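You operate a simulated robot arm through the tools that you are given. There is no shell and no other tool. Be economical: measure what you need, move in short steps, check, and stop when the job is done.

The job below is to be done with a simulated robot arm. You get a single attempt, and the scene is never put back.

Task
Loosen the brass screw, then slide the RETURNS strip out onto the feed plate.
Fine: keep the holder clamped while you slide; open the clamp after.

It is judged by the outcome, as a careful person would: the job done as asked, and still so three seconds after it is handed in. It fails if anything else is knocked over, pushed out of place, dropped, spilled or broken.

Robot
A 7-joint arm with a two-finger parallel gripper, fixed in place. Base frame: the origin is at the foot of the arm, x ahead of it, y to its left, z up; the work surface is at about z = 840. Lengths are in mm, angles in degrees, forces in N, time in s.
Its first joint turns from -166.0 to 166.0 degrees. Payload 4.4 kg.
The tool frame sits at the grasp point between the pads (the TCP): z along the fingers, y along the line on which they close. The tips reach 23 mm beyond it. The gripper opens to 94 mm. The fingers are 38 mm wide and 10 mm thick; the gripper's body (54 by 96 mm) begins 39 mm behind the TCP.
Orientation is that of the tool frame in the base frame, as a unit quaternion [w, x, y, z]. With the fingers straight down and closing along the base's y, the tool's x points along the base's -x, its y along +y and its z along -z.

Tools
- The arm moves only by the tool servo_tool. Its argument "moves" is a list of rows, each an object of numbers (a shift or turn left out is 0, a gripper value left out holds the last): "x", "y", "z": the shift along the tool's x, y, z in units of 25 mm (1.0 is 25 mm); "ax", "ay", "az": the turn, a rotation vector about the tool's x, y, z in units of 4 degrees (1.0 is 4 degrees); "hand": the closure, from 0 (fully open) to 1 (shut). In form: [{"x": .., "y": .., "z": .., "ax": .., "ay": .., "az": .., "hand": ..}, ...]. A call has 1 to 12 rows; each row shifts and turns the commanded pose from where the row before left it, along the tool's axes as they then stand. A call with a number of a shift or a turn outside -1 to 1 is refused whole. Rows are played at 5 a second. More than 50 mm and 8.6 degrees between two rows, or a gripper value outside its range, and nothing of the call is played. A pose out of reach is approached as far as the arm can. The call stops where the force on the tool passes 40 N (or 10 N more than at its start, if that is more) or the arm is blocked; 0.2 s more then pass. The fingers move at their own pace (about 72 mm/s each) and stop on an object; they squeeze with about 31 N. The grip force told is the motor's: it shows also when the fingers shut on nothing. Time passes only in rows, and 0.2 s behind the last, so rows that do not move let the fingers close. The reply holds the time, the measured pose of the TCP, the force on the tool along the base axes, the opening and the grip force, in the units named above and with some noise.
- Cameras (640 x 400 px; columns grow to the right, rows downward): "scene" is fixed at [406.8, -650.3, 1604]; the picture's right is [0.87, -0.49, 0.00], its down [-0.25, -0.43, -0.87] and it looks along [0.43, 0.75, -0.50] (base axes); focal length 318 px, centre (320, 200). "wrist" rides on the gripper at [86, 16, -75] in the tool frame; the picture's right is [-0.18, 0.98, 0.00], its down [-0.58, -0.11, -0.81] and it looks along [-0.79, -0.15, 0.59] (tool axes); focal length 243 px, centre (320, 200). There is no depth. A picture from a camera that has moved, and an enlarged one, comes with that camera's place and axes in the base frame and with its lens. The place of the scene camera against the robot may be out by one fixed shift of up to 12 mm in any direction.
- grab_frame(camera): a new picture of that camera. It takes no simulated time.
- inspect(camera, box): a new picture of the part [left, top, right, bottom] of that camera's present view, enlarged. It takes no simulated time.
- finish_job(): hands the job in; it is judged then, once.

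Work in short steps. Places have to be worked out from the pictures, the camera data and where the tool is seen: move nearer, look again, correct. Check each grasp and each placing, and mend what went wrong. You have 120 turns and 76 pictures in all, those below and enlarged ones among them. Open the gripper and draw the arm clear of the work before you hand the job in, unless the task says otherwise; then end with one line.

The tools are called after ">>>" by a JSON object that holds its "method" and its "body". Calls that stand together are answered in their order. servo_tool: Moves the arm, as the interface text tells. Its arguments: {"type":"object","properties":{"moves":{"type":"array"}},"required":["moves"]} The other tools are called the same way: grab_frame (camera) takes a picture; inspect (camera, box) takes an enlarged picture of a part of a camera's view; finish_job () hands the job in.

At the start:

```text
t: 0.0
tcp_pos: [647.6, -58.9, 1218.6]
tcp_rot: [0.0, 0.0, 1.0, -0.001]
wrist_force: [0.3, -0.6, 0.1]
finger_gap: 94.1
grasp_force: 0.2
```

scene: 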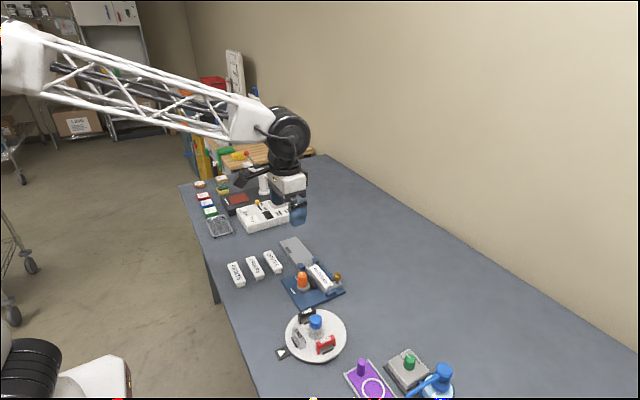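
wrist: 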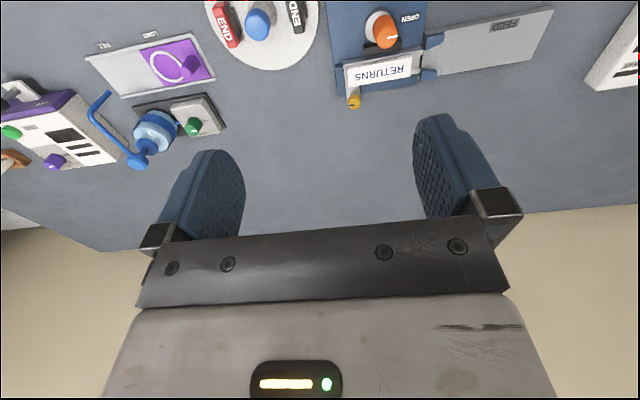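

I start by enlarging the views of the holder, the strip and the screw.

>>> {"method": "inspect", "body": {"camera": "scene", "box": [220, 220, 380, 320]}}

>>> {"method": "inspect", "body": {"camera": "wrist", "box": [300, 0, 580, 130]}}

```text
4.00 times, centred on (300, 270) of scene
camera zoom: at [406.8, -650.3, 1604.0], right [0.87, -0.49, 0.0], down [-0.25, -0.43, -0.87], along [0.43, 0.75, -0.5], focal length 1272 px, centre (400, -80)
```

zoom: 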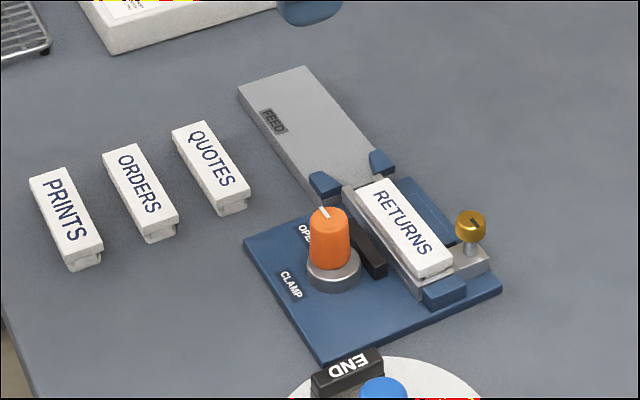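

```text
2.29 times, centred on (440, 65) of wrist
camera zoom: at [562.4, -42.1, 1294.3], right [0.18, 0.98, 0.0], down [0.58, -0.11, 0.81], along [0.79, -0.15, -0.59], focal length 555 px, centre (46, 509)
```

zoom: 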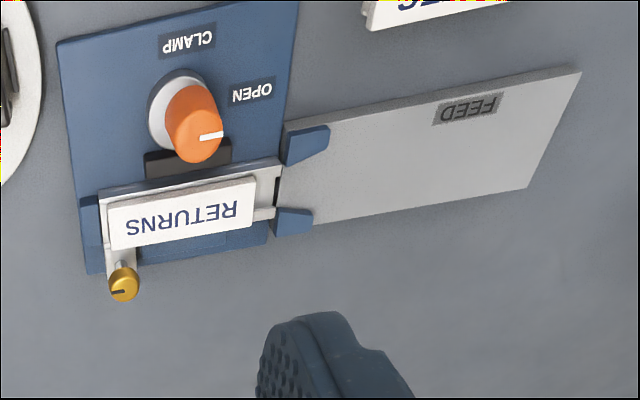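

The mark on the orange lever seems to point near OPEN, so I need a closer look before deciding anything. I lower the arm about 125 mm, well clear of the holder, and shift it a little to get a nearer wrist view.

>>> {"method": "servo_tool", "body": {"moves": [{"z": 1, "x": 0.4, "y": 0.6, "hand": 0}, {"z": 1, "x": 0.4, "y": 0.6}, {"z": 1, "y": 0.6}, {"z": 1}, {"z": 1}, {}]}}

>>> {"method": "grab_frame", "body": {"camera": "wrist"}}

```text
t: 1.4
tcp_pos: [627.2, -14.2, 1092.9]
tcp_rot: [0.0, 0.0, 1.0, 0.0]
wrist_force: [0.2, 0.8, 0.0]
finger_gap: 94.0
grasp_force: 0.1
```

```text
71 pictures are left
camera wrist: at [542.1, 3.1, 1167.9], right [0.18, 0.98, 0.0], down [0.58, -0.11, 0.81], along [0.79, -0.15, -0.59], focal length 243 px, centre (320, 200)
```

wrist: 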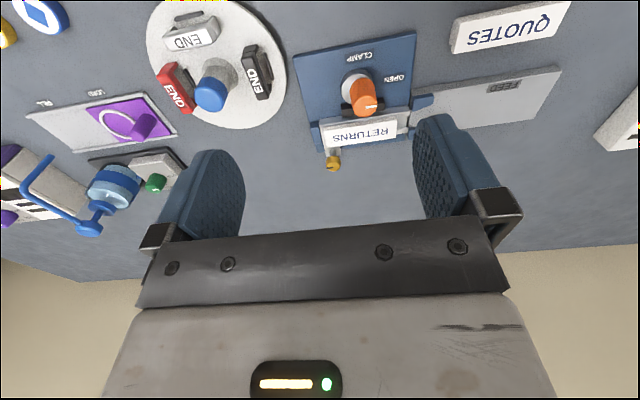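

>>> {"method": "inspect", "body": {"camera": "wrist", "box": [280, 20, 440, 180]}}

```text
2.50 times, centred on (360, 100) of wrist
camera zoom: at [542.1, 3.1, 1167.9], right [0.18, 0.98, 0.0], down [0.58, -0.11, 0.81], along [0.79, -0.15, -0.59], focal length 606 px, centre (220, 450)
```

zoom: 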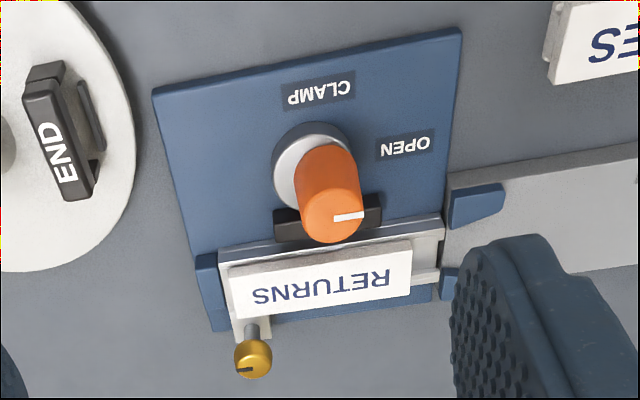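

The orange knob's mark points at OPEN (toward +y), with CLAMP on its −x side. The knob is at about (723, 25, 895), the screw head at (817, −28, 893) and the strip centre at (777, 18, 875). I'll tilt the wrist camera for a near top-down view to confirm the clamp state and geometry.

>>> {"method": "servo_tool", "body": {"moves": [{"x": -1, "z": 0.3}, {"x": -1, "z": 0.3}, {"x": -1, "z": 0.3}, {"x": -1, "z": 0.3}, {"x": -1, "z": 0.3}, {"x": -1, "z": 0.3}, {}]}}

>>> {"method": "servo_tool", "body": {"moves": [{"ay": 1}, {"ay": 1}, {"ay": 1}, {"ay": 1}, {"ay": 1}, {"ay": 1}, {"ay": 1}, {"ay": 1}, {"ay": 1}, {"ay": 1}, {}]}}

>>> {"method": "grab_frame", "body": {"camera": "wrist"}}

```text
t: 3.0
tcp_pos: [778.7, -11.0, 1047.6]
tcp_rot: [-0.001, 0.0, 1.0, 0.0]
wrist_force: [0.1, -0.2, 0.0]
finger_gap: 94.1
grasp_force: 0.0
```

```text
t: 5.4
tcp_pos: [778.2, -13.9, 1049.3]
tcp_rot: [-0.342, 0.001, 0.94, 0.0]
wrist_force: [-0.3, 1.0, 0.1]
finger_gap: 94.2
grasp_force: 0.1
```

```text
69 pictures are left
camera wrist: at [760.9, 3.0, 1162.5], right [0.14, 0.98, -0.12], down [0.96, -0.11, 0.24], along [0.23, -0.15, -0.96], focal length 243 px, centre (320, 200)
```

wrist: 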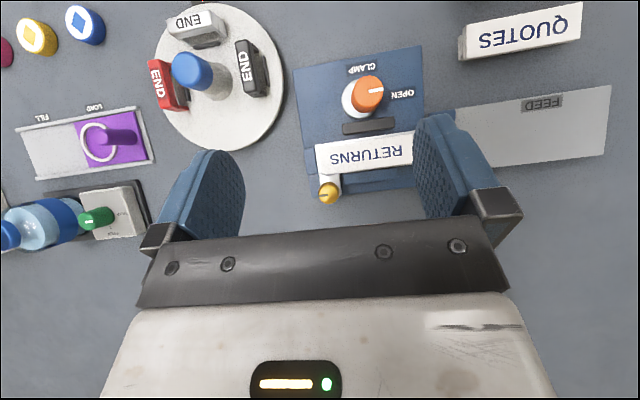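

>>> {"method": "inspect", "body": {"camera": "wrist", "box": [290, 50, 450, 210]}}

```text
2.50 times, centred on (370, 130) of wrist
camera zoom: at [760.9, 3.0, 1162.5], right [0.14, 0.98, -0.12], down [0.96, -0.11, 0.24], along [0.23, -0.15, -0.96], focal length 606 px, centre (195, 375)
```

zoom: 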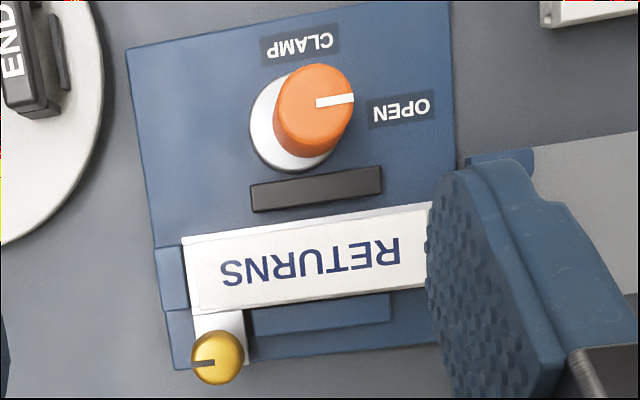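

Top-down confirms the black jaw stands clear of the holder, so the clamp is open. The order is: turn the knob to CLAMP (counter-clockwise from above), loosen the screw, slide, then open the clamp. I untilt and move over the knob.

>>> {"method": "servo_tool", "body": {"moves": [{"ay": -1}, {"ay": -1}, {"ay": -1}, {"ay": -1}, {"ay": -1}, {"ay": -1}, {"ay": -1}, {"ay": -1}, {"ay": -1}, {"ay": -1}, {}]}}

>>> {"method": "servo_tool", "body": {"moves": [{"x": 0.75, "y": 0.8, "z": 1}, {"x": 0.75, "y": 0.8, "z": 1}, {"x": 0.76, "z": 1}, {"z": 0.8}, {}]}}

>>> {"method": "grab_frame", "body": {"camera": "wrist"}}

>>> {"method": "inspect", "body": {"camera": "scene", "box": [240, 200, 400, 320]}}

```text
t: 7.8
tcp_pos: [776.7, -14.4, 1048.5]
tcp_rot: [0.0, 0.001, 1.0, 0.0]
wrist_force: [-0.3, 0.4, -0.5]
finger_gap: 94.1
grasp_force: 0.1
```

```text
t: 9.0
tcp_pos: [722.2, 27.2, 954.6]
tcp_rot: [0.0, 0.0, 1.0, 0.0]
wrist_force: [0.3, -0.6, -0.1]
finger_gap: 94.0
grasp_force: 0.0
```

```text
67 pictures are left
camera wrist: at [636.8, 42.7, 1030.0], right [0.18, 0.98, 0.0], down [0.58, -0.11, 0.81], along [0.79, -0.15, -0.59], focal length 243 px, centre (320, 200)
```

wrist: 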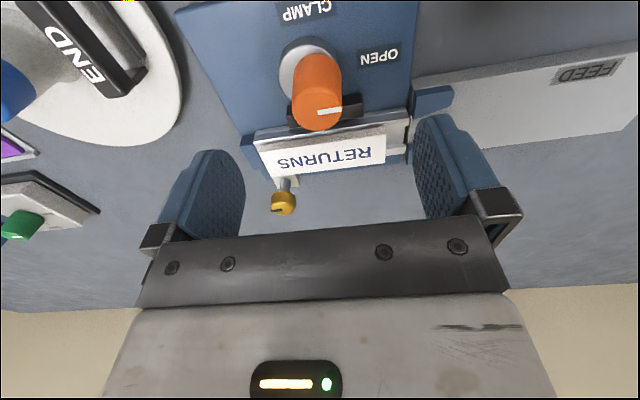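

```text
3.33 times, centred on (320, 260) of scene
camera zoom: at [406.8, -650.3, 1604.0], right [0.87, -0.49, 0.0], down [-0.25, -0.43, -0.87], along [0.43, 0.75, -0.5], focal length 1060 px, centre (320, 0)
```

zoom: 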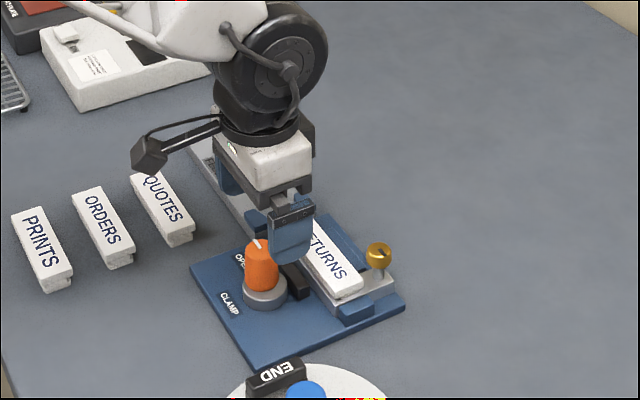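

The wrist view puts the knob at (722, 25), directly under the TCP. I descend to TCP z ≈ 895 so the pads cover the knob's upper part, then close.

>>> {"method": "servo_tool", "body": {"moves": [{"z": 0.8, "y": -0.06}, {"z": 0.8}, {"z": 0.75}, {}, {"hand": 0.5}, {"hand": 1}, {"hand": 1}, {"hand": 1}]}}

>>> {"method": "grab_frame", "body": {"camera": "wrist"}}

```text
t: 10.8
tcp_pos: [721.8, 24.7, 894.3]
tcp_rot: [-0.001, -0.001, 1.0, 0.0]
wrist_force: [0.3, 21.4, -2.3]
finger_gap: 32.2
grasp_force: 45.2
```

```text
65 pictures are left
camera wrist: at [636.0, 41.5, 970.1], right [0.18, 0.98, 0.0], down [0.58, -0.11, 0.81], along [0.79, -0.15, -0.59], focal length 243 px, centre (320, 200)
```

wrist: 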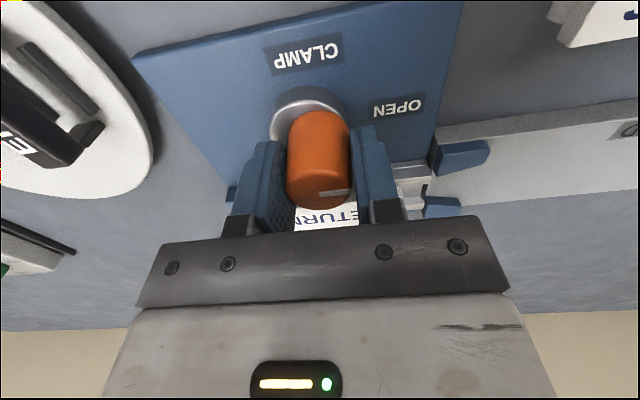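

Grip holds at 32 mm, but a +y side load of 21 N shows the tool sits slightly off-centre. I nudge it +y by 1.5 mm to relieve that.

>>> {"method": "servo_tool", "body": {"moves": [{"y": 0.06}, {}]}}

```text
t: 11.4
tcp_pos: [721.5, 25.3, 894.0]
tcp_rot: [0.0, 0.0, 1.0, 0.0]
wrist_force: [5.9, -15.0, -4.4]
finger_gap: 32.2
grasp_force: 45.2
```

It overshot, so I back off 0.6 mm and start turning counter-clockwise from above.

>>> {"method": "servo_tool", "body": {"moves": [{"y": -0.025}, {"az": -1}, {"az": -1}, {"az": -1}, {"az": -1}, {"az": -1}, {}]}}

```text
t: 13.0
tcp_pos: [719.5, 27.5, 894.9]
tcp_rot: [0.0, -0.174, 0.985, -0.001]
wrist_force: [19.6, 13.7, -15.5]
finger_gap: 32.1
grasp_force: 45.3
```

>>> {"method": "inspect", "body": {"camera": "wrist", "box": [220, 20, 440, 240]}}

```text
1.82 times, centred on (330, 130) of wrist
camera zoom: at [635.0, 11.9, 970.6], right [-0.16, 0.99, 0.0], down [0.58, 0.1, 0.81], along [0.8, 0.13, -0.59], focal length 441 px, centre (302, 327)
```

zoom: 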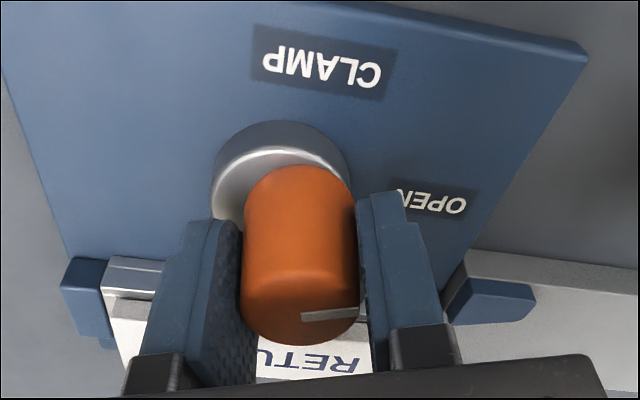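

The mark has stayed fixed relative to the fingers, so the knob turns with them. I continue with a small centring correction.

>>> {"method": "servo_tool", "body": {"moves": [{"x": -0.03, "y": 0.01}, {"az": -1}, {"az": -1}, {"az": -1}, {"az": -1}, {"az": -1}, {}]}}

```text
t: 14.1
tcp_pos: [719.4, 26.8, 895.3]
tcp_rot: [0.0, -0.277, 0.961, 0.0]
wrist_force: [-9.1, 4.9, 7.7]
finger_gap: 32.1
grasp_force: 44.7
stopped in row 5: the force on the tool passed its limit (the readings are from after the stop); the commanded pose is now the measured one
```

The turn stopped at 32° on a force limit and the pose has been reset, so the load is low again. I continue in smaller turns.

>>> {"method": "servo_tool", "body": {"moves": [{"az": -1}, {"az": -1}, {}]}}

```text
t: 15.0
tcp_pos: [719.9, 27.8, 896.1]
tcp_rot: [-0.001, -0.344, 0.939, 0.0]
wrist_force: [-9.1, 5.2, 5.9]
finger_gap: 32.0
grasp_force: 44.9
stopped in row 3: the force on the tool passed its limit (the readings are from after the stop); the commanded pose is now the measured one
```

>>> {"method": "inspect", "body": {"camera": "wrist", "box": [220, 20, 440, 240]}}

```text
1.82 times, centred on (330, 130) of wrist
camera zoom: at [645.4, -16.0, 970.7], right [-0.49, 0.87, 0.0], down [0.52, 0.29, 0.81], along [0.7, 0.4, -0.59], focal length 441 px, centre (302, 327)
```

zoom: 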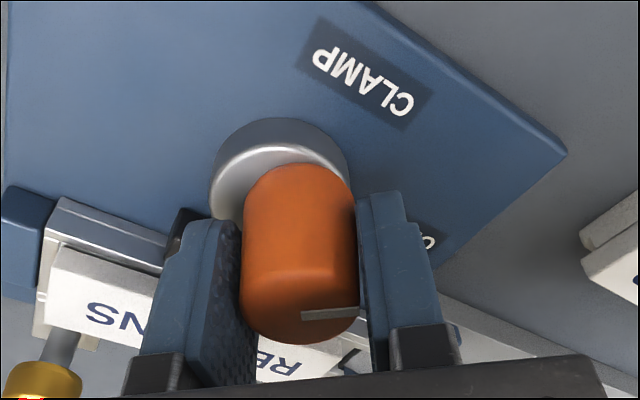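

The knob follows the fingers, but the lower finger's corner now sweeps over the black jaw and may be rubbing it. I release slightly, raise 8 mm, recentre on (722, 25) and regrip.

>>> {"method": "servo_tool", "body": {"moves": [{"hand": 0.6}, {"hand": 0.6}, {"z": -0.3}, {}]}}

```text
t: 16.0
tcp_pos: [720.0, 27.0, 903.0]
tcp_rot: [-0.001, -0.343, 0.939, 0.001]
wrist_force: [0.4, -0.9, 0.5]
finger_gap: 37.7
grasp_force: 0.1
```

>>> {"method": "inspect", "body": {"camera": "wrist", "box": [220, 20, 440, 240]}}

```text
1.82 times, centred on (330, 130) of wrist
camera zoom: at [645.4, -16.1, 978.7], right [-0.49, 0.87, 0.0], down [0.52, 0.29, 0.81], along [0.7, 0.4, -0.59], focal length 441 px, centre (302, 327)
```

zoom: 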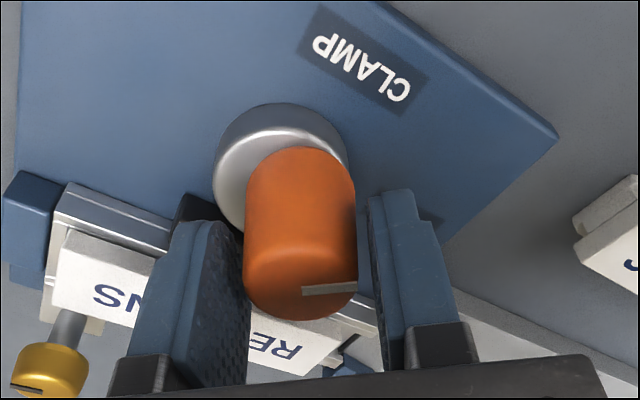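

The knob sits nearer the left finger, so the tool should go a little in −y (tool frame). I shift it 2 mm and close.

>>> {"method": "servo_tool", "body": {"moves": [{"y": -0.08}, {"hand": 1}, {"hand": 1}, {"hand": 1}]}}

```text
t: 16.6
tcp_pos: [720.7, 26.2, 903.5]
tcp_rot: [-0.002, -0.344, 0.939, 0.001]
wrist_force: [-10.2, 9.2, 6.5]
finger_gap: 31.5
grasp_force: 45.0
stopped in row 3: the force on the tool passed its limit (the readings are from after the stop); the commanded pose is now the measured one
```

>>> {"method": "servo_tool", "body": {"moves": [{"y": 0.02}, {"az": -1}, {"az": -1}, {"az": -1}, {}]}}

```text
t: 18.0
tcp_pos: [720.1, 28.3, 903.1]
tcp_rot: [-0.001, -0.44, 0.898, 0.002]
wrist_force: [-12.0, 3.2, 8.3]
finger_gap: 31.2
grasp_force: 44.7
stopped in row 5: the force on the tool passed its limit (the readings are from after the stop); the commanded pose is now the measured one
```

>>> {"method": "servo_tool", "body": {"moves": [{"az": -1}, {"az": -1}, {"az": -1}, {}]}}

>>> {"method": "inspect", "body": {"camera": "wrist", "box": [220, 20, 440, 240]}}

```text
t: 18.9
tcp_pos: [719.0, 28.3, 902.1]
tcp_rot: [-0.001, -0.532, 0.847, 0.001]
wrist_force: [-12.7, 3.8, 9.1]
finger_gap: 31.0
grasp_force: 45.1
stopped in row 4: the force on the tool passed its limit (the readings are from after the stop); the commanded pose is now the measured one
```

```text
1.82 times, centred on (330, 130) of wrist
camera zoom: at [669.0, -42.6, 978.4], right [-0.81, 0.59, 0.0], down [0.35, 0.47, 0.81], along [0.48, 0.65, -0.59], focal length 441 px, centre (302, 327)
```

zoom: 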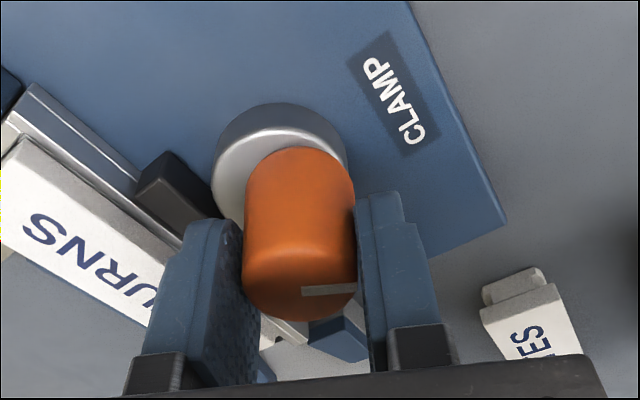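

The knob is at about 64° and the jaw is approaching the holder. I continue.

>>> {"method": "servo_tool", "body": {"moves": [{"az": -1}, {"az": -1}, {"az": -1}, {}]}}

>>> {"method": "servo_tool", "body": {"moves": [{"az": -1}, {"az": -1}, {"az": -1}, {}]}}

>>> {"method": "inspect", "body": {"camera": "wrist", "box": [220, 20, 440, 240]}}

```text
t: 19.7
tcp_pos: [719.0, 28.5, 902.4]
tcp_rot: [-0.002, -0.607, 0.795, 0.002]
wrist_force: [-13.5, 1.3, 8.4]
finger_gap: 31.2
grasp_force: 44.9
stopped in row 3: the force on the tool passed its limit (the readings are from after the stop); the commanded pose is now the measured one
```

```text
t: 20.7
tcp_pos: [717.7, 29.0, 903.0]
tcp_rot: [-0.001, -0.686, 0.728, 0.002]
wrist_force: [-32.9, 13.1, 14.3]
finger_gap: 31.3
grasp_force: 44.5
```

```text
1.82 times, centred on (330, 130) of wrist
camera zoom: at [698.9, -56.8, 978.2], right [-0.97, 0.24, 0.01], down [0.15, 0.57, 0.81], along [0.19, 0.78, -0.59], focal length 441 px, centre (302, 327)
```

zoom: 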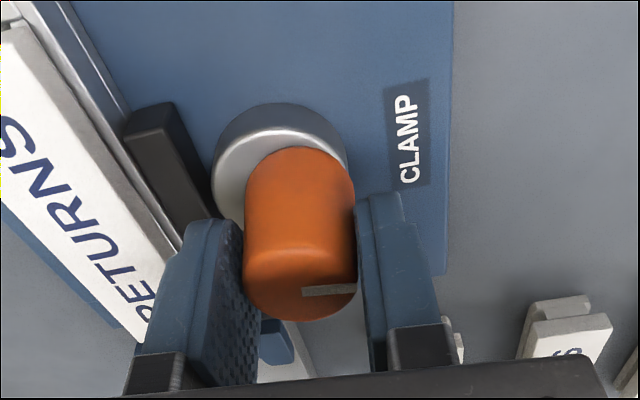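

Angle is now about 87° and the jaw is on the holder. I relieve the −x load and finish the last few degrees.

>>> {"method": "servo_tool", "body": {"moves": [{"y": 0.03, "x": -0.01}, {"az": -0.5}, {"az": -0.5}, {}]}}

```text
t: 21.7
tcp_pos: [719.4, 28.3, 902.3]
tcp_rot: [0.001, 0.711, -0.703, -0.002]
wrist_force: [-28.9, 9.6, 16.1]
finger_gap: 31.3
grasp_force: 44.9
```

At 90.6°. I open slightly, lift straight up, open fully when clear, and look.

>>> {"method": "servo_tool", "body": {"moves": [{"hand": 0.58}, {"hand": 0.58}, {"z": -0.5}, {"z": -1}, {"z": -1}, {"z": -1, "hand": 0.3}, {}]}}

>>> {"method": "grab_frame", "body": {"camera": "wrist"}}

>>> {"method": "inspect", "body": {"camera": "scene", "box": [240, 220, 400, 320]}}

```text
t: 23.3
tcp_pos: [718.7, 27.2, 989.4]
tcp_rot: [0.001, 0.711, -0.704, -0.003]
wrist_force: [0.2, -0.2, 0.0]
finger_gap: 66.0
grasp_force: 0.0
```

```text
59 pictures are left
camera wrist: at [705.0, -58.7, 1064.2], right [-0.98, 0.17, 0.01], down [0.11, 0.58, 0.81], along [0.14, 0.8, -0.59], focal length 243 px, centre (320, 200)
```

wrist: 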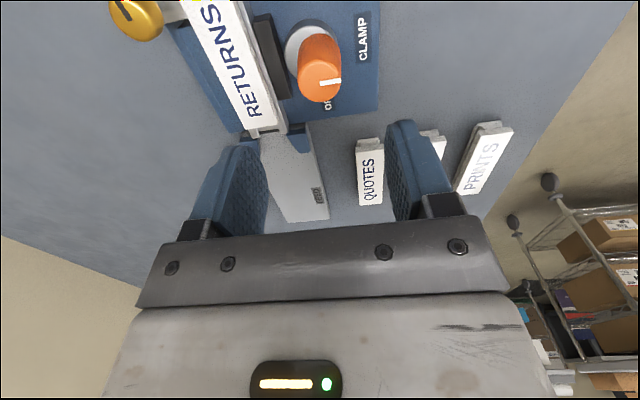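

```text
4.00 times, centred on (320, 270) of scene
camera zoom: at [406.8, -650.3, 1604.0], right [0.87, -0.49, 0.0], down [-0.25, -0.43, -0.87], along [0.43, 0.75, -0.5], focal length 1272 px, centre (320, -80)
```

zoom: 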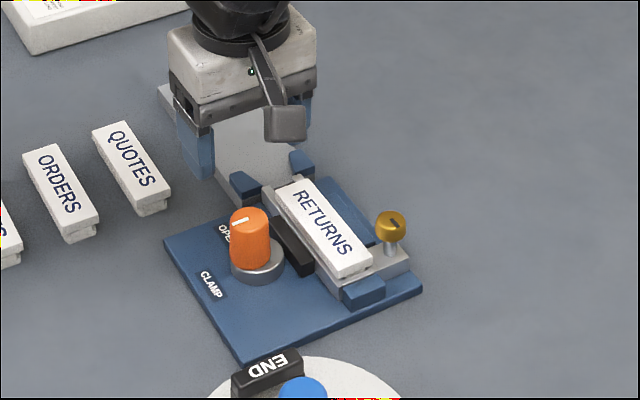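

The knob now points at CLAMP and the jaw is against the holder. Next is the screw: I wind the wrist back the other way (up high) to have a long counter-clockwise stroke.

>>> {"method": "servo_tool", "body": {"moves": [{"az": 1}, {"az": 1}, {"az": 1}, {"az": 1}, {"az": 1}, {"az": 1}, {"az": 1}, {"az": 1}, {"az": 1}, {"az": 1}, {"az": 1}, {"az": 1}]}}

>>> {"method": "servo_tool", "body": {"moves": [{"az": 1}, {"az": 1}, {"az": 1}, {"az": 1}, {"az": 1}, {"az": 1}, {"az": 1}, {"az": 1}, {"az": 1}, {"az": 1}, {"az": 1}, {"az": 1}]}}

>>> {"method": "servo_tool", "body": {"moves": [{"az": 1}, {"az": 1}, {"az": 1}, {"az": 1}, {"az": 1}, {"az": 1}, {"az": 1}, {"az": 1}, {"az": 1}, {"az": 1}, {"az": 1}, {"az": 1}]}}

>>> {"method": "servo_tool", "body": {"moves": [{"az": 1}, {"az": 1}, {"az": 1}, {"az": 1}, {"az": 1}, {"az": 1}, {"az": 1}, {"az": 1}, {"az": 1}, {}]}}

```text
t: 25.9
tcp_pos: [720.3, 28.4, 989.9]
tcp_rot: [-0.002, -0.363, 0.932, 0.002]
wrist_force: [-0.1, 0.7, -1.1]
finger_gap: 65.9
grasp_force: 0.0
```

```text
t: 28.5
tcp_pos: [719.0, 28.9, 990.1]
tcp_rot: [-0.003, 0.047, 0.999, 0.002]
wrist_force: [-0.8, 0.9, 0.3]
finger_gap: 66.0
grasp_force: 0.1
```

```text
t: 31.1
tcp_pos: [719.0, 28.4, 990.3]
tcp_rot: [-0.002, 0.45, 0.893, 0.0]
wrist_force: [-0.2, 0.1, 0.3]
finger_gap: 65.9
grasp_force: 0.0
```

```text
t: 33.3
tcp_pos: [719.2, 27.9, 988.5]
tcp_rot: [-0.002, 0.703, 0.711, -0.002]
wrist_force: [0.1, 0.1, 1.0]
finger_gap: 65.7
grasp_force: 0.1
```

The −90° yaw is reached (tool x = +y, tool y = +x). I move above the screw at about (818, −28), staying high, and check.

>>> {"method": "servo_tool", "body": {"moves": [{"y": 1, "x": -0.56}, {"y": 1, "x": -0.56}, {"y": 1, "x": -0.56}, {"y": 0.96, "x": -0.56}, {"z": 0.8}, {"z": 0.8}, {}]}}

>>> {"method": "grab_frame", "body": {"camera": "wrist"}}

>>> {"method": "inspect", "body": {"camera": "scene", "box": [260, 210, 420, 310]}}

```text
t: 34.9
tcp_pos: [818.1, -25.4, 950.0]
tcp_rot: [-0.002, 0.703, 0.711, -0.002]
wrist_force: [-0.1, 0.3, 0.0]
finger_gap: 66.0
grasp_force: 0.1
```

```text
57 pictures are left
camera wrist: at [835.0, 61.8, 1025.2], right [0.98, -0.17, 0.0], down [-0.1, -0.58, 0.81], along [-0.14, -0.79, -0.59], focal length 243 px, centre (320, 200)
```

wrist: 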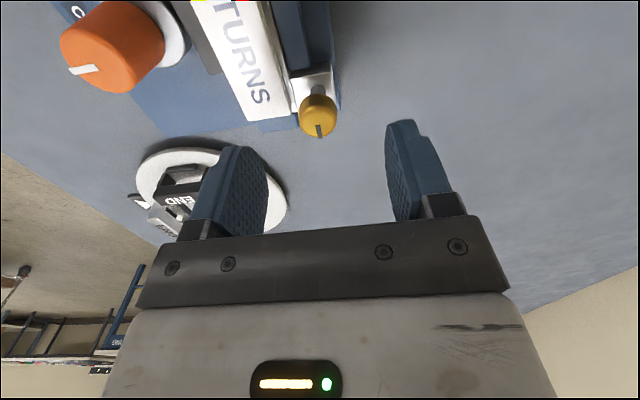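

```text
4.00 times, centred on (340, 260) of scene
camera zoom: at [406.8, -650.3, 1604.0], right [0.87, -0.49, 0.0], down [-0.25, -0.43, -0.87], along [0.43, 0.75, -0.5], focal length 1272 px, centre (240, -40)
```

zoom: 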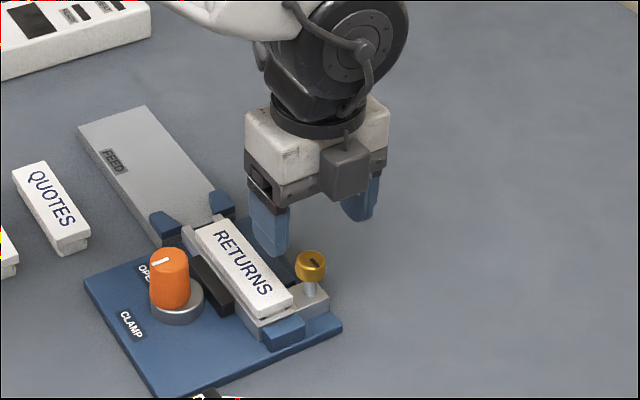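

>>> {"method": "inspect", "body": {"camera": "wrist", "box": [260, 50, 400, 190]}}

```text
2.86 times, centred on (330, 120) of wrist
camera zoom: at [835.0, 61.8, 1025.2], right [0.98, -0.17, 0.0], down [-0.1, -0.58, 0.81], along [-0.14, -0.79, -0.59], focal length 693 px, centre (291, 429)
```

zoom: 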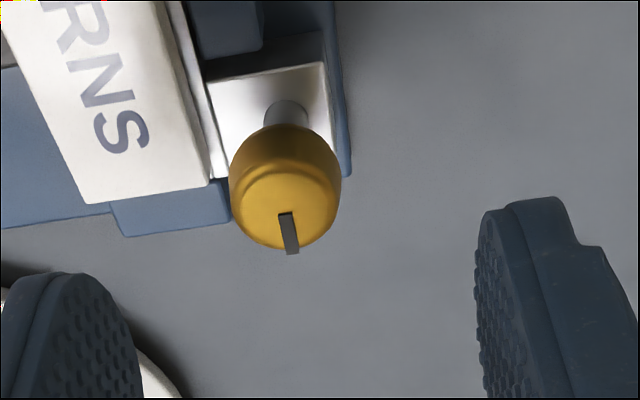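

The screw head is about 23 mm wide, with its top at z ≈ 898, centred near (817.5, −28.5), and its mark points −y. I descend so the tips sit about z 881, above the strip top, and close on it.

>>> {"method": "servo_tool", "body": {"moves": [{"x": -0.12, "z": 0.9}, {"z": 0.92}, {}, {"hand": 0.6}, {"hand": 0.7}, {"hand": 1}, {"hand": 1}]}}

>>> {"method": "inspect", "body": {"camera": "wrist", "box": [220, 50, 420, 250]}}

```text
t: 36.5
tcp_pos: [817.9, -29.3, 904.3]
tcp_rot: [-0.002, 0.704, 0.711, -0.001]
wrist_force: [-26.1, -0.1, 5.8]
finger_gap: 22.9
grasp_force: 31.0
```

```text
2.00 times, centred on (320, 150) of wrist
camera zoom: at [834.8, 58.1, 979.5], right [0.98, -0.17, -0.01], down [-0.1, -0.58, 0.81], along [-0.14, -0.79, -0.59], focal length 485 px, centre (320, 300)
```

zoom: 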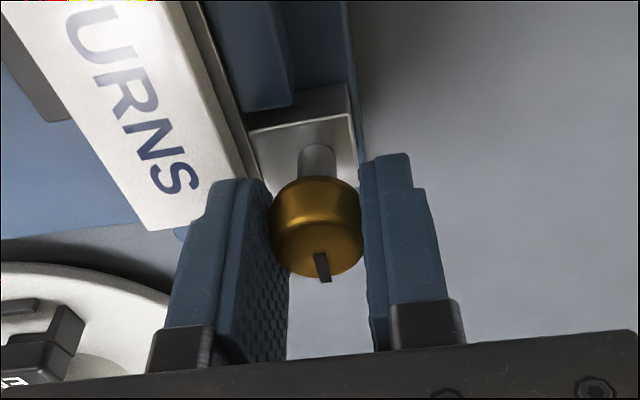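

Gripped at 23 mm. I relieve the −x load by about 1 mm and turn counter-clockwise.

>>> {"method": "servo_tool", "body": {"moves": [{"y": -0.04}, {}, {"az": -1}, {"az": -1}, {"az": -1}, {"az": -1}, {}]}}

```text
t: 38.1
tcp_pos: [815.9, -29.3, 904.5]
tcp_rot: [-0.002, 0.597, 0.802, -0.001]
wrist_force: [0.6, 4.2, 4.1]
finger_gap: 23.1
grasp_force: 31.4
```

Low loads. I continue turning.

>>> {"method": "servo_tool", "body": {"moves": [{"az": -1}, {"az": -1}, {"az": -1}, {"az": -1}, {"az": -1}, {"az": -1}, {"az": -1}, {"az": -1}, {}]}}

>>> {"method": "inspect", "body": {"camera": "wrist", "box": [220, 50, 420, 250]}}

```text
t: 40.1
tcp_pos: [818.5, -30.0, 902.6]
tcp_rot: [-0.003, 0.353, 0.936, 0.0]
wrist_force: [3.3, 4.4, 2.2]
finger_gap: 23.3
grasp_force: 31.2
```

```text
2.00 times, centred on (320, 150) of wrist
camera zoom: at [764.4, 39.9, 979.7], right [0.79, 0.62, 0.0], down [0.37, -0.47, 0.8], along [0.49, -0.63, -0.6], focal length 485 px, centre (320, 300)
```

zoom: 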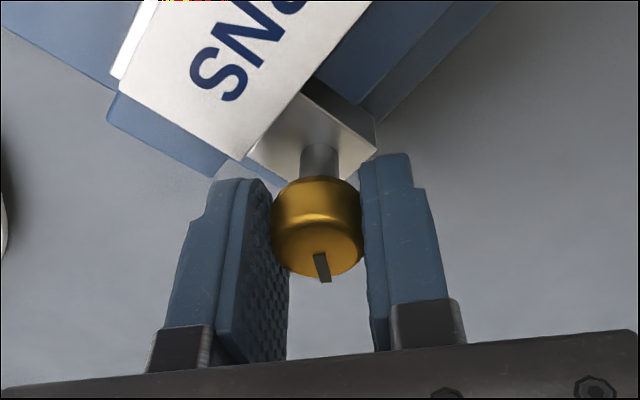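

The screw turns with the fingers (about 48° so far). I continue the stroke.

>>> {"method": "servo_tool", "body": {"moves": [{"az": -1}, {"az": -1}, {"az": -1}, {"az": -1}, {"az": -1}, {"az": -1}, {"az": -1}, {"az": -1}, {"az": -1}, {"az": -1}, {"az": -1}, {}]}}

>>> {"method": "servo_tool", "body": {"moves": [{"az": -1}, {"az": -1}, {"az": -1}, {"az": -1}, {"az": -1}, {"az": -1}, {"az": -1}, {"az": -1}, {"az": -1}, {"az": -1}, {"az": -1}, {}]}}

>>> {"method": "inspect", "body": {"camera": "wrist", "box": [220, 50, 420, 250]}}

```text
t: 42.7
tcp_pos: [818.1, -28.5, 904.3]
tcp_rot: [-0.003, -0.023, 1.0, 0.001]
wrist_force: [2.1, 11.6, 9.3]
finger_gap: 23.1
grasp_force: 31.1
```

```text
t: 45.3
tcp_pos: [817.7, -29.3, 903.4]
tcp_rot: [-0.001, -0.396, 0.918, 0.001]
wrist_force: [-2.3, 5.8, 5.9]
finger_gap: 23.1
grasp_force: 30.8
```

```text
2.00 times, centred on (320, 150) of wrist
camera zoom: at [748.0, -81.0, 979.6], right [-0.59, 0.81, 0.0], down [0.48, 0.35, 0.8], along [0.65, 0.48, -0.59], focal length 485 px, centre (320, 300)
```

zoom: 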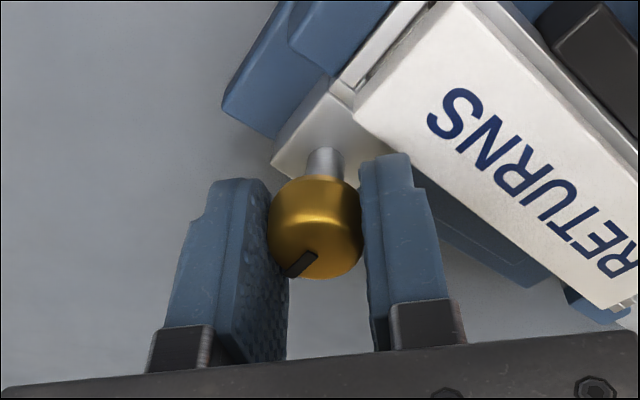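

The mark has slipped relative to the fingers and points +x: the screw reached its stop after about 90° counter-clockwise, so it is loosened. I release, lift and look.

>>> {"method": "servo_tool", "body": {"moves": [{"hand": 0.65}, {"hand": 0.6}, {"z": -0.6}, {"z": -1}, {"z": -1}, {"z": -1}, {"z": -1}, {}]}}

>>> {"method": "grab_frame", "body": {"camera": "wrist"}}

>>> {"method": "inspect", "body": {"camera": "scene", "box": [260, 210, 420, 310]}}

```text
t: 47.1
tcp_pos: [815.9, -26.8, 1020.1]
tcp_rot: [-0.002, -0.396, 0.918, 0.002]
wrist_force: [-0.3, -1.1, -0.8]
finger_gap: 37.5
grasp_force: 0.0
```

```text
51 pictures are left
camera wrist: at [747.4, -79.0, 1095.6], right [-0.59, 0.81, 0.0], down [0.48, 0.35, 0.8], along [0.65, 0.48, -0.59], focal length 243 px, centre (320, 200)
```

wrist: 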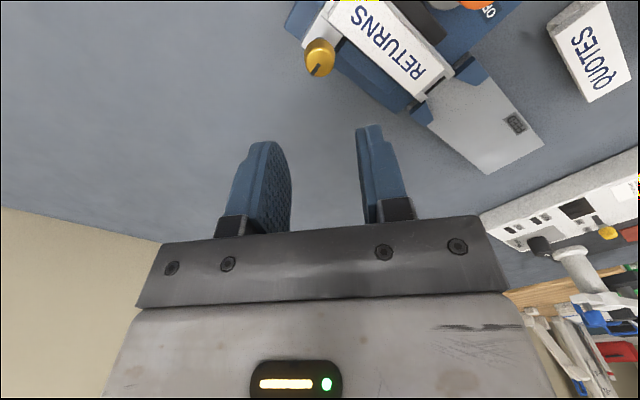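

```text
4.00 times, centred on (340, 260) of scene
camera zoom: at [406.8, -650.3, 1604.0], right [0.87, -0.49, 0.0], down [-0.25, -0.43, -0.87], along [0.43, 0.75, -0.5], focal length 1272 px, centre (240, -40)
```

zoom: 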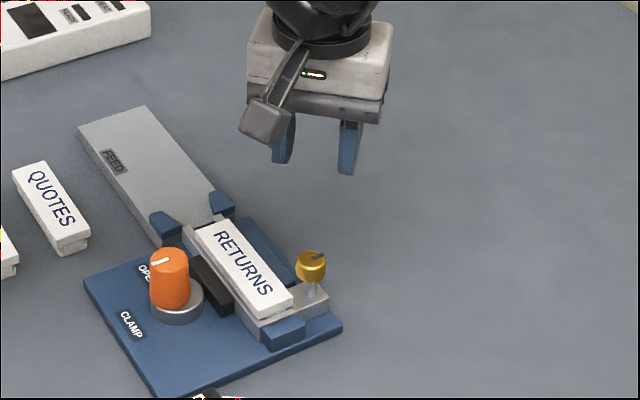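

The screw mark now points +x; nothing else moved. I'll push the strip from its −y end with closed fingers, slim side along x, so I turn to yaw 90°, close, and go behind the strip's end for a look at heights.

>>> {"method": "servo_tool", "body": {"moves": [{"az": -1, "hand": 1}, {"az": -1}, {"az": -1}, {"az": -1}, {"az": -1}, {"az": -1}, {"az": -1}, {"az": -1}, {"az": -1}, {"az": -1}, {"az": -0.8}, {}]}}

>>> {"method": "servo_tool", "body": {"moves": [{"y": 0.8, "x": 0.86, "z": 0.6}, {"y": 0.76, "x": 0.86, "z": 0.6}, {"z": 0.6}, {"z": 0.6}, {}]}}

>>> {"method": "grab_frame", "body": {"camera": "wrist"}}

>>> {"method": "inspect", "body": {"camera": "scene", "box": [260, 210, 420, 310]}}

```text
t: 49.7
tcp_pos: [817.8, -30.2, 1019.1]
tcp_rot: [-0.001, -0.707, 0.708, 0.002]
wrist_force: [-0.1, -0.2, -0.8]
finger_gap: 0.0
grasp_force: 31.0
```

```text
t: 50.9
tcp_pos: [778.5, -71.0, 958.3]
tcp_rot: [-0.001, -0.707, 0.708, 0.002]
wrist_force: [-0.1, -0.1, 0.0]
finger_gap: 0.0
grasp_force: 30.9
```

```text
49 pictures are left
camera wrist: at [763.4, -157.7, 1033.4], right [-0.98, 0.19, 0.01], down [0.11, 0.58, 0.81], along [0.15, 0.79, -0.59], focal length 243 px, centre (320, 200)
```

wrist: 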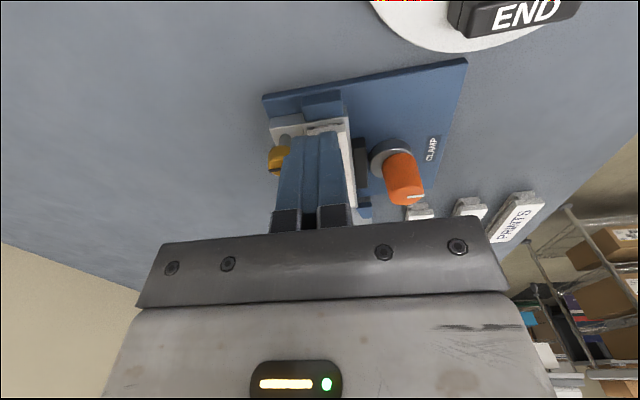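

```text
4.00 times, centred on (340, 260) of scene
camera zoom: at [406.8, -650.3, 1604.0], right [0.87, -0.49, 0.0], down [-0.25, -0.43, -0.87], along [0.43, 0.75, -0.5], focal length 1272 px, centre (240, -40)
```

zoom: 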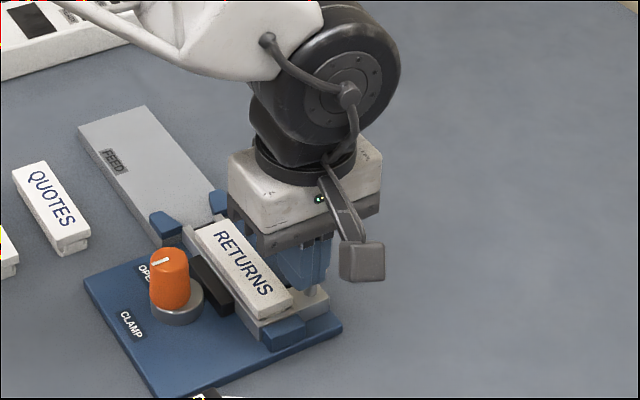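

>>> {"method": "inspect", "body": {"camera": "wrist", "box": [250, 60, 410, 220]}}

>>> {"method": "inspect", "body": {"camera": "scene", "box": [300, 255, 350, 305]}}

```text
2.50 times, centred on (330, 140) of wrist
camera zoom: at [763.4, -157.7, 1033.4], right [-0.98, 0.19, 0.01], down [0.11, 0.58, 0.81], along [0.15, 0.79, -0.59], focal length 606 px, centre (295, 350)
```

zoom: 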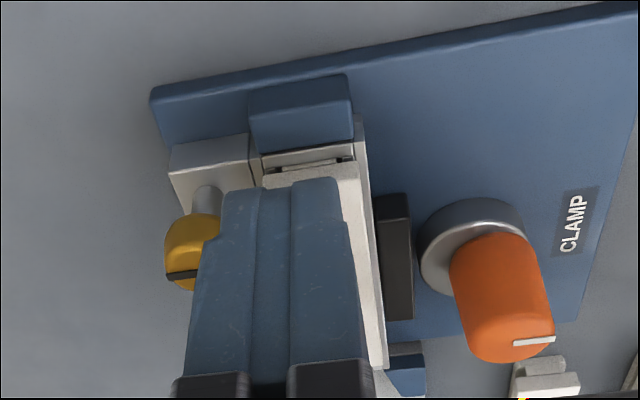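

```text
8.00 times, centred on (325, 280) of scene
camera zoom: at [406.8, -650.3, 1604.0], right [0.87, -0.49, 0.0], down [-0.25, -0.43, -0.87], along [0.43, 0.75, -0.5], focal length 2544 px, centre (280, -440)
```

zoom: 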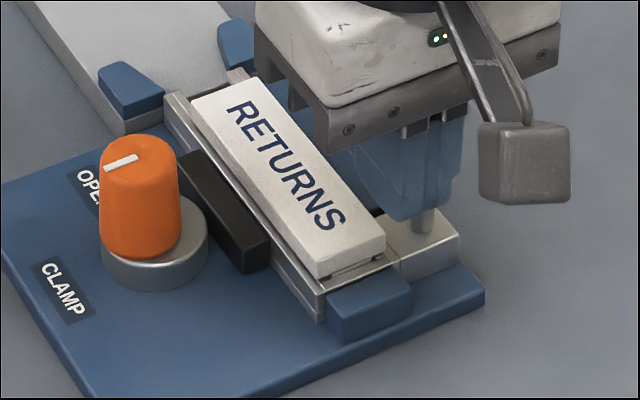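

The strip's −y end is at about y −38, x 765–795, top z ≈ 875; rails and the blue stop are about z 863. I lower the closed fingers to tip z ≈ 869 behind the strip, with the front face about 9 mm away from it.

>>> {"method": "servo_tool", "body": {"moves": [{"y": -0.06, "x": -0.2, "z": 0.9}, {"z": 0.9}, {"z": 0.85}, {}]}}

>>> {"method": "inspect", "body": {"camera": "scene", "box": [290, 235, 370, 315]}}

>>> {"method": "inspect", "body": {"camera": "wrist", "box": [240, 50, 420, 230]}}

```text
t: 51.9
tcp_pos: [780.7, -67.0, 892.9]
tcp_rot: [-0.001, -0.706, 0.708, 0.003]
wrist_force: [0.2, -0.1, -0.5]
finger_gap: 0.2
grasp_force: 30.9
```

```text
5.00 times, centred on (330, 275) of scene
camera zoom: at [406.8, -650.3, 1604.0], right [0.87, -0.49, 0.0], down [-0.25, -0.43, -0.87], along [0.43, 0.75, -0.5], focal length 1590 px, centre (270, -175)
```

zoom: 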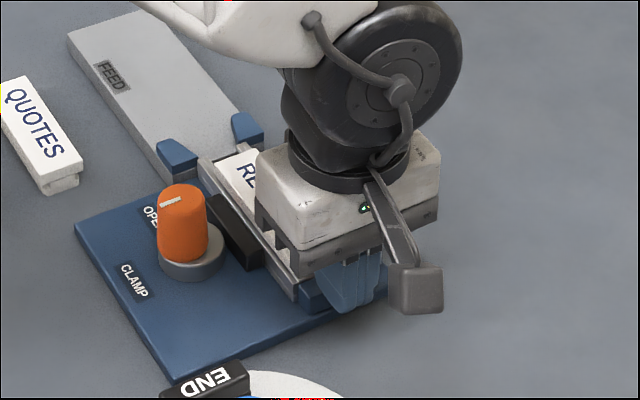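

```text
2.22 times, centred on (330, 140) of wrist
camera zoom: at [765.7, -153.6, 968.1], right [-0.98, 0.19, 0.01], down [0.11, 0.58, 0.81], along [0.15, 0.79, -0.59], focal length 539 px, centre (298, 333)
```

zoom: 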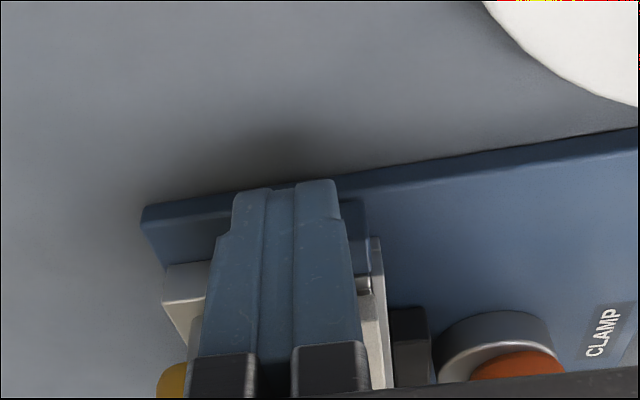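

No contact yet. I push +y slowly and watch the force.

>>> {"method": "servo_tool", "body": {"moves": [{"x": -0.25}, {"x": -0.25}, {"x": -0.25}, {}]}}

>>> {"method": "inspect", "body": {"camera": "wrist", "box": [240, 50, 420, 230]}}

```text
t: 52.9
tcp_pos: [780.8, -48.5, 892.3]
tcp_rot: [-0.001, -0.706, 0.709, 0.003]
wrist_force: [0.1, -0.9, -0.1]
finger_gap: 0.0
grasp_force: 30.7
```

```text
2.22 times, centred on (330, 140) of wrist
camera zoom: at [764.4, -134.5, 968.2], right [-0.98, 0.19, 0.01], down [0.11, 0.58, 0.81], along [0.15, 0.79, -0.59], focal length 539 px, centre (298, 333)
```

zoom: 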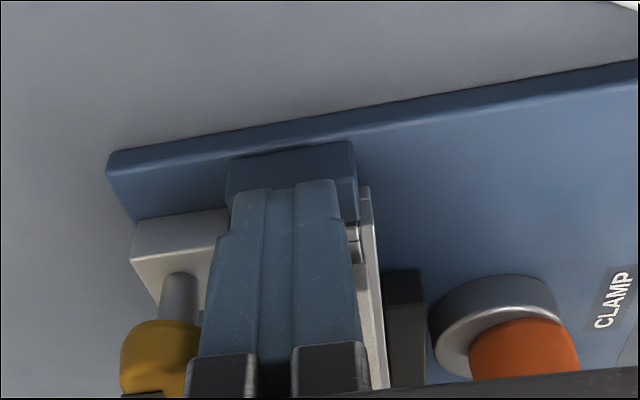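

Force is only about 1 N, so I go another 15 mm and check whether the strip moves.

>>> {"method": "servo_tool", "body": {"moves": [{"x": -0.3}, {"x": -0.3}, {}]}}

>>> {"method": "inspect", "body": {"camera": "scene", "box": [260, 215, 360, 315]}}

>>> {"method": "inspect", "body": {"camera": "wrist", "box": [240, 50, 420, 230]}}

```text
t: 53.7
tcp_pos: [779.6, -33.0, 892.5]
tcp_rot: [-0.001, -0.707, 0.708, 0.003]
wrist_force: [-0.4, 0.0, -0.5]
finger_gap: 0.0
grasp_force: 31.5
```

```text
4.00 times, centred on (310, 265) of scene
camera zoom: at [406.8, -650.3, 1604.0], right [0.87, -0.49, 0.0], down [-0.25, -0.43, -0.87], along [0.43, 0.75, -0.5], focal length 1272 px, centre (360, -60)
```

zoom: 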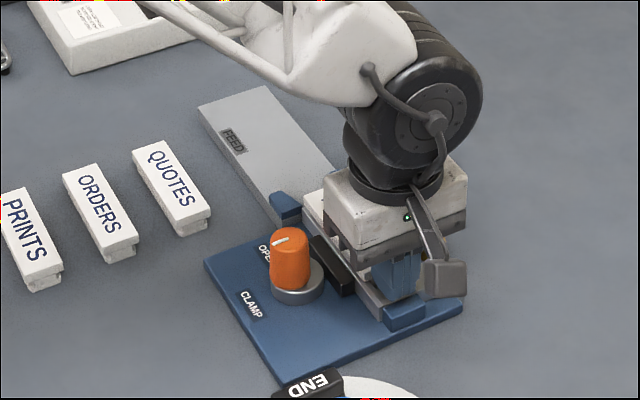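

```text
2.22 times, centred on (330, 140) of wrist
camera zoom: at [764.0, -118.8, 968.1], right [-0.98, 0.19, 0.01], down [0.11, 0.58, 0.81], along [0.15, 0.79, -0.59], focal length 539 px, centre (298, 333)
```

zoom: 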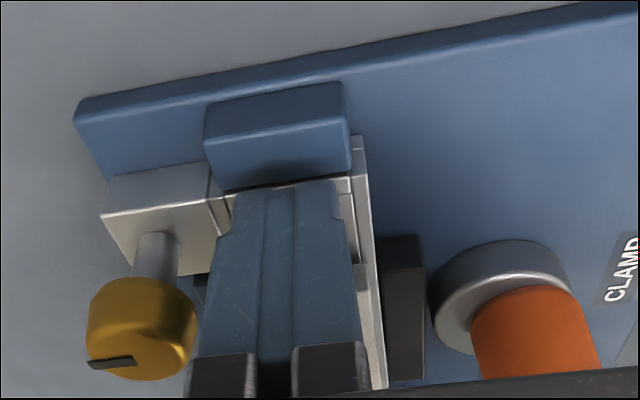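

The strip's end is moving ahead of the fingers with negligible force, and the holder stays against its block. I keep pushing slowly.

>>> {"method": "servo_tool", "body": {"moves": [{"x": -0.25}, {"x": -0.25}, {"x": -0.25}, {"x": -0.25}, {"x": -0.25}, {"x": -0.25}, {"x": -0.25}, {"x": -0.25}, {}]}}

>>> {"method": "grab_frame", "body": {"camera": "wrist"}}

>>> {"method": "inspect", "body": {"camera": "scene", "box": [260, 215, 360, 315]}}

```text
t: 54.1
tcp_pos: [778.6, -30.2, 893.8]
tcp_rot: [-0.002, -0.705, 0.709, 0.001]
wrist_force: [-0.8, -14.7, 1.9]
finger_gap: 0.0
grasp_force: 31.0
stopped in row 2: the force on the tool passed its limit (the readings are from after the stop); the commanded pose is now the measured one
```

```text
40 pictures are left
camera wrist: at [764.6, -116.5, 969.6], right [-0.98, 0.19, 0.0], down [0.11, 0.58, 0.81], along [0.15, 0.79, -0.59], focal length 243 px, centre (320, 200)
```

wrist: 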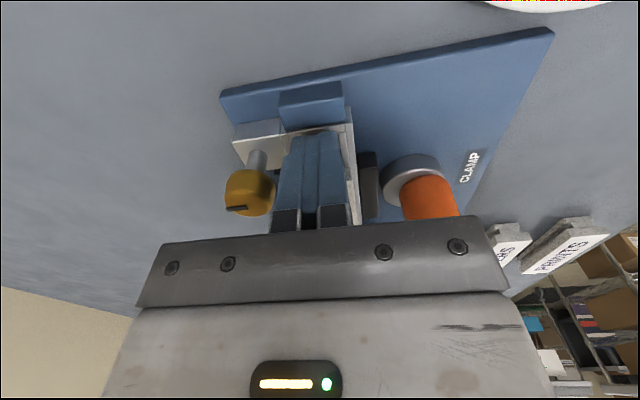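

```text
4.00 times, centred on (310, 265) of scene
camera zoom: at [406.8, -650.3, 1604.0], right [0.87, -0.49, 0.0], down [-0.25, -0.43, -0.87], along [0.43, 0.75, -0.5], focal length 1272 px, centre (360, -60)
```

zoom: 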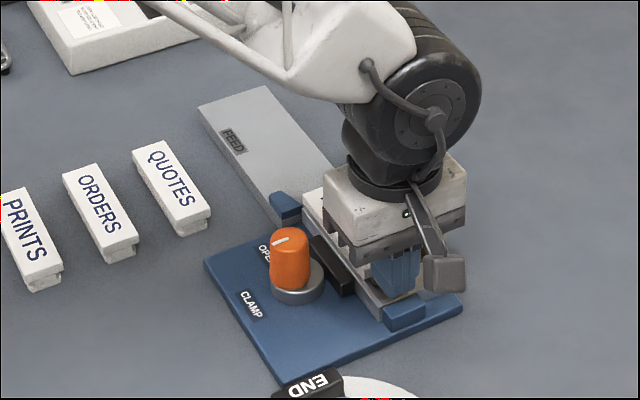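

>>> {"method": "inspect", "body": {"camera": "wrist", "box": [230, 70, 410, 220]}}

```text
2.67 times, centred on (320, 145) of wrist
camera zoom: at [764.6, -116.5, 969.6], right [-0.98, 0.19, 0.0], down [0.11, 0.58, 0.81], along [0.15, 0.79, -0.59], focal length 647 px, centre (320, 347)
```

zoom: 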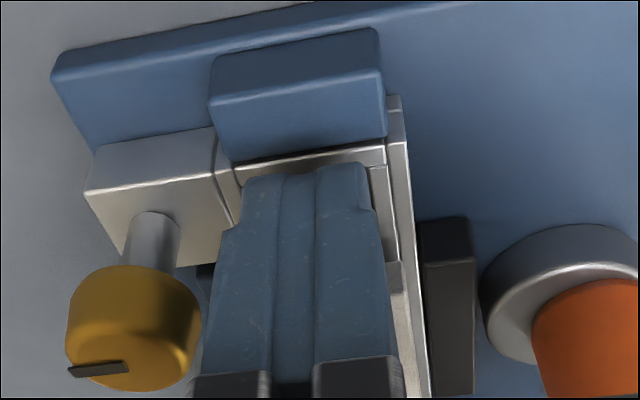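

The strip moved in some 20 mm, then something resisted. I back off, lift and look at the strip's far end and the guides.

>>> {"method": "servo_tool", "body": {"moves": [{"x": 0.2}, {"x": 0.2, "z": -0.4}, {"z": -1, "x": 0.5}, {"z": -1, "x": 0.5}, {"z": -1, "x": 0.8}, {"x": 0.8}, {}]}}

>>> {"method": "grab_frame", "body": {"camera": "wrist"}}

>>> {"method": "inspect", "body": {"camera": "scene", "box": [260, 215, 360, 315]}}

```text
t: 55.7
tcp_pos: [778.6, -105.0, 977.9]
tcp_rot: [0.0, -0.705, 0.709, 0.001]
wrist_force: [-0.1, -0.5, 0.2]
finger_gap: 0.1
grasp_force: 31.6
```

```text
37 pictures are left
camera wrist: at [765.0, -191.0, 1054.0], right [-0.98, 0.19, 0.0], down [0.11, 0.58, 0.81], along [0.15, 0.79, -0.59], focal length 243 px, centre (320, 200)
```

wrist: 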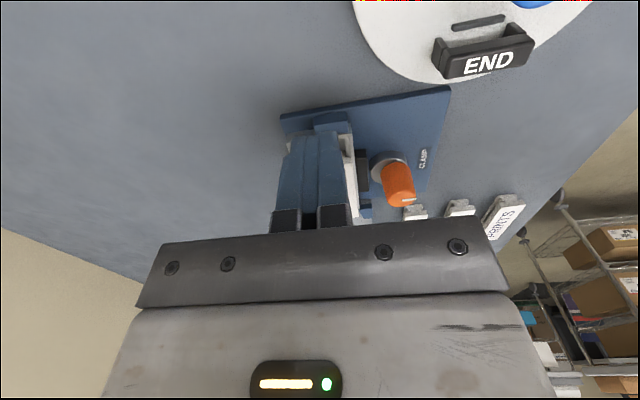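

```text
4.00 times, centred on (310, 265) of scene
camera zoom: at [406.8, -650.3, 1604.0], right [0.87, -0.49, 0.0], down [-0.25, -0.43, -0.87], along [0.43, 0.75, -0.5], focal length 1272 px, centre (360, -60)
```

zoom: 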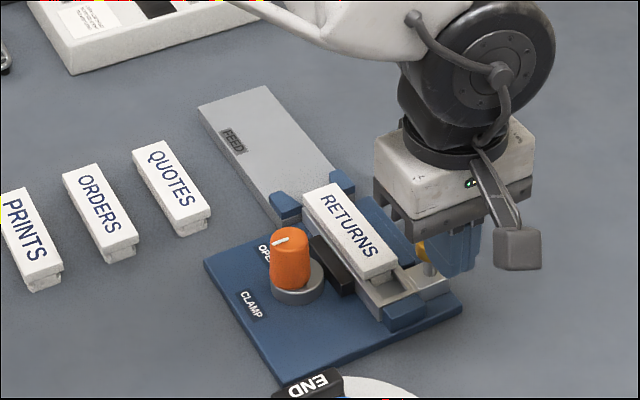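

>>> {"method": "inspect", "body": {"camera": "scene", "box": [315, 245, 375, 300]}}

```text
7.27 times, centred on (345, 272) of scene
camera zoom: at [406.8, -650.3, 1604.0], right [0.87, -0.49, 0.0], down [-0.25, -0.43, -0.87], along [0.43, 0.75, -0.5], focal length 2313 px, centre (138, -327)
```

zoom: 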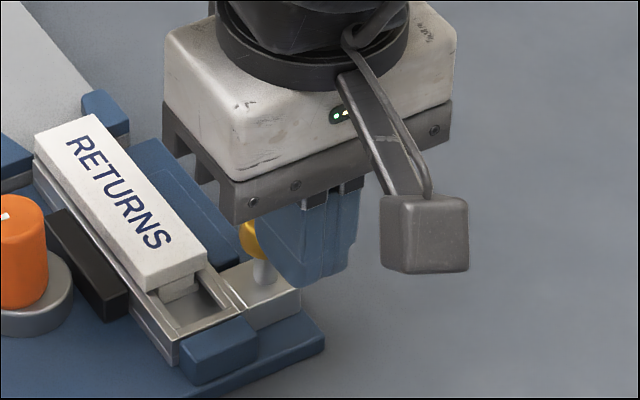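

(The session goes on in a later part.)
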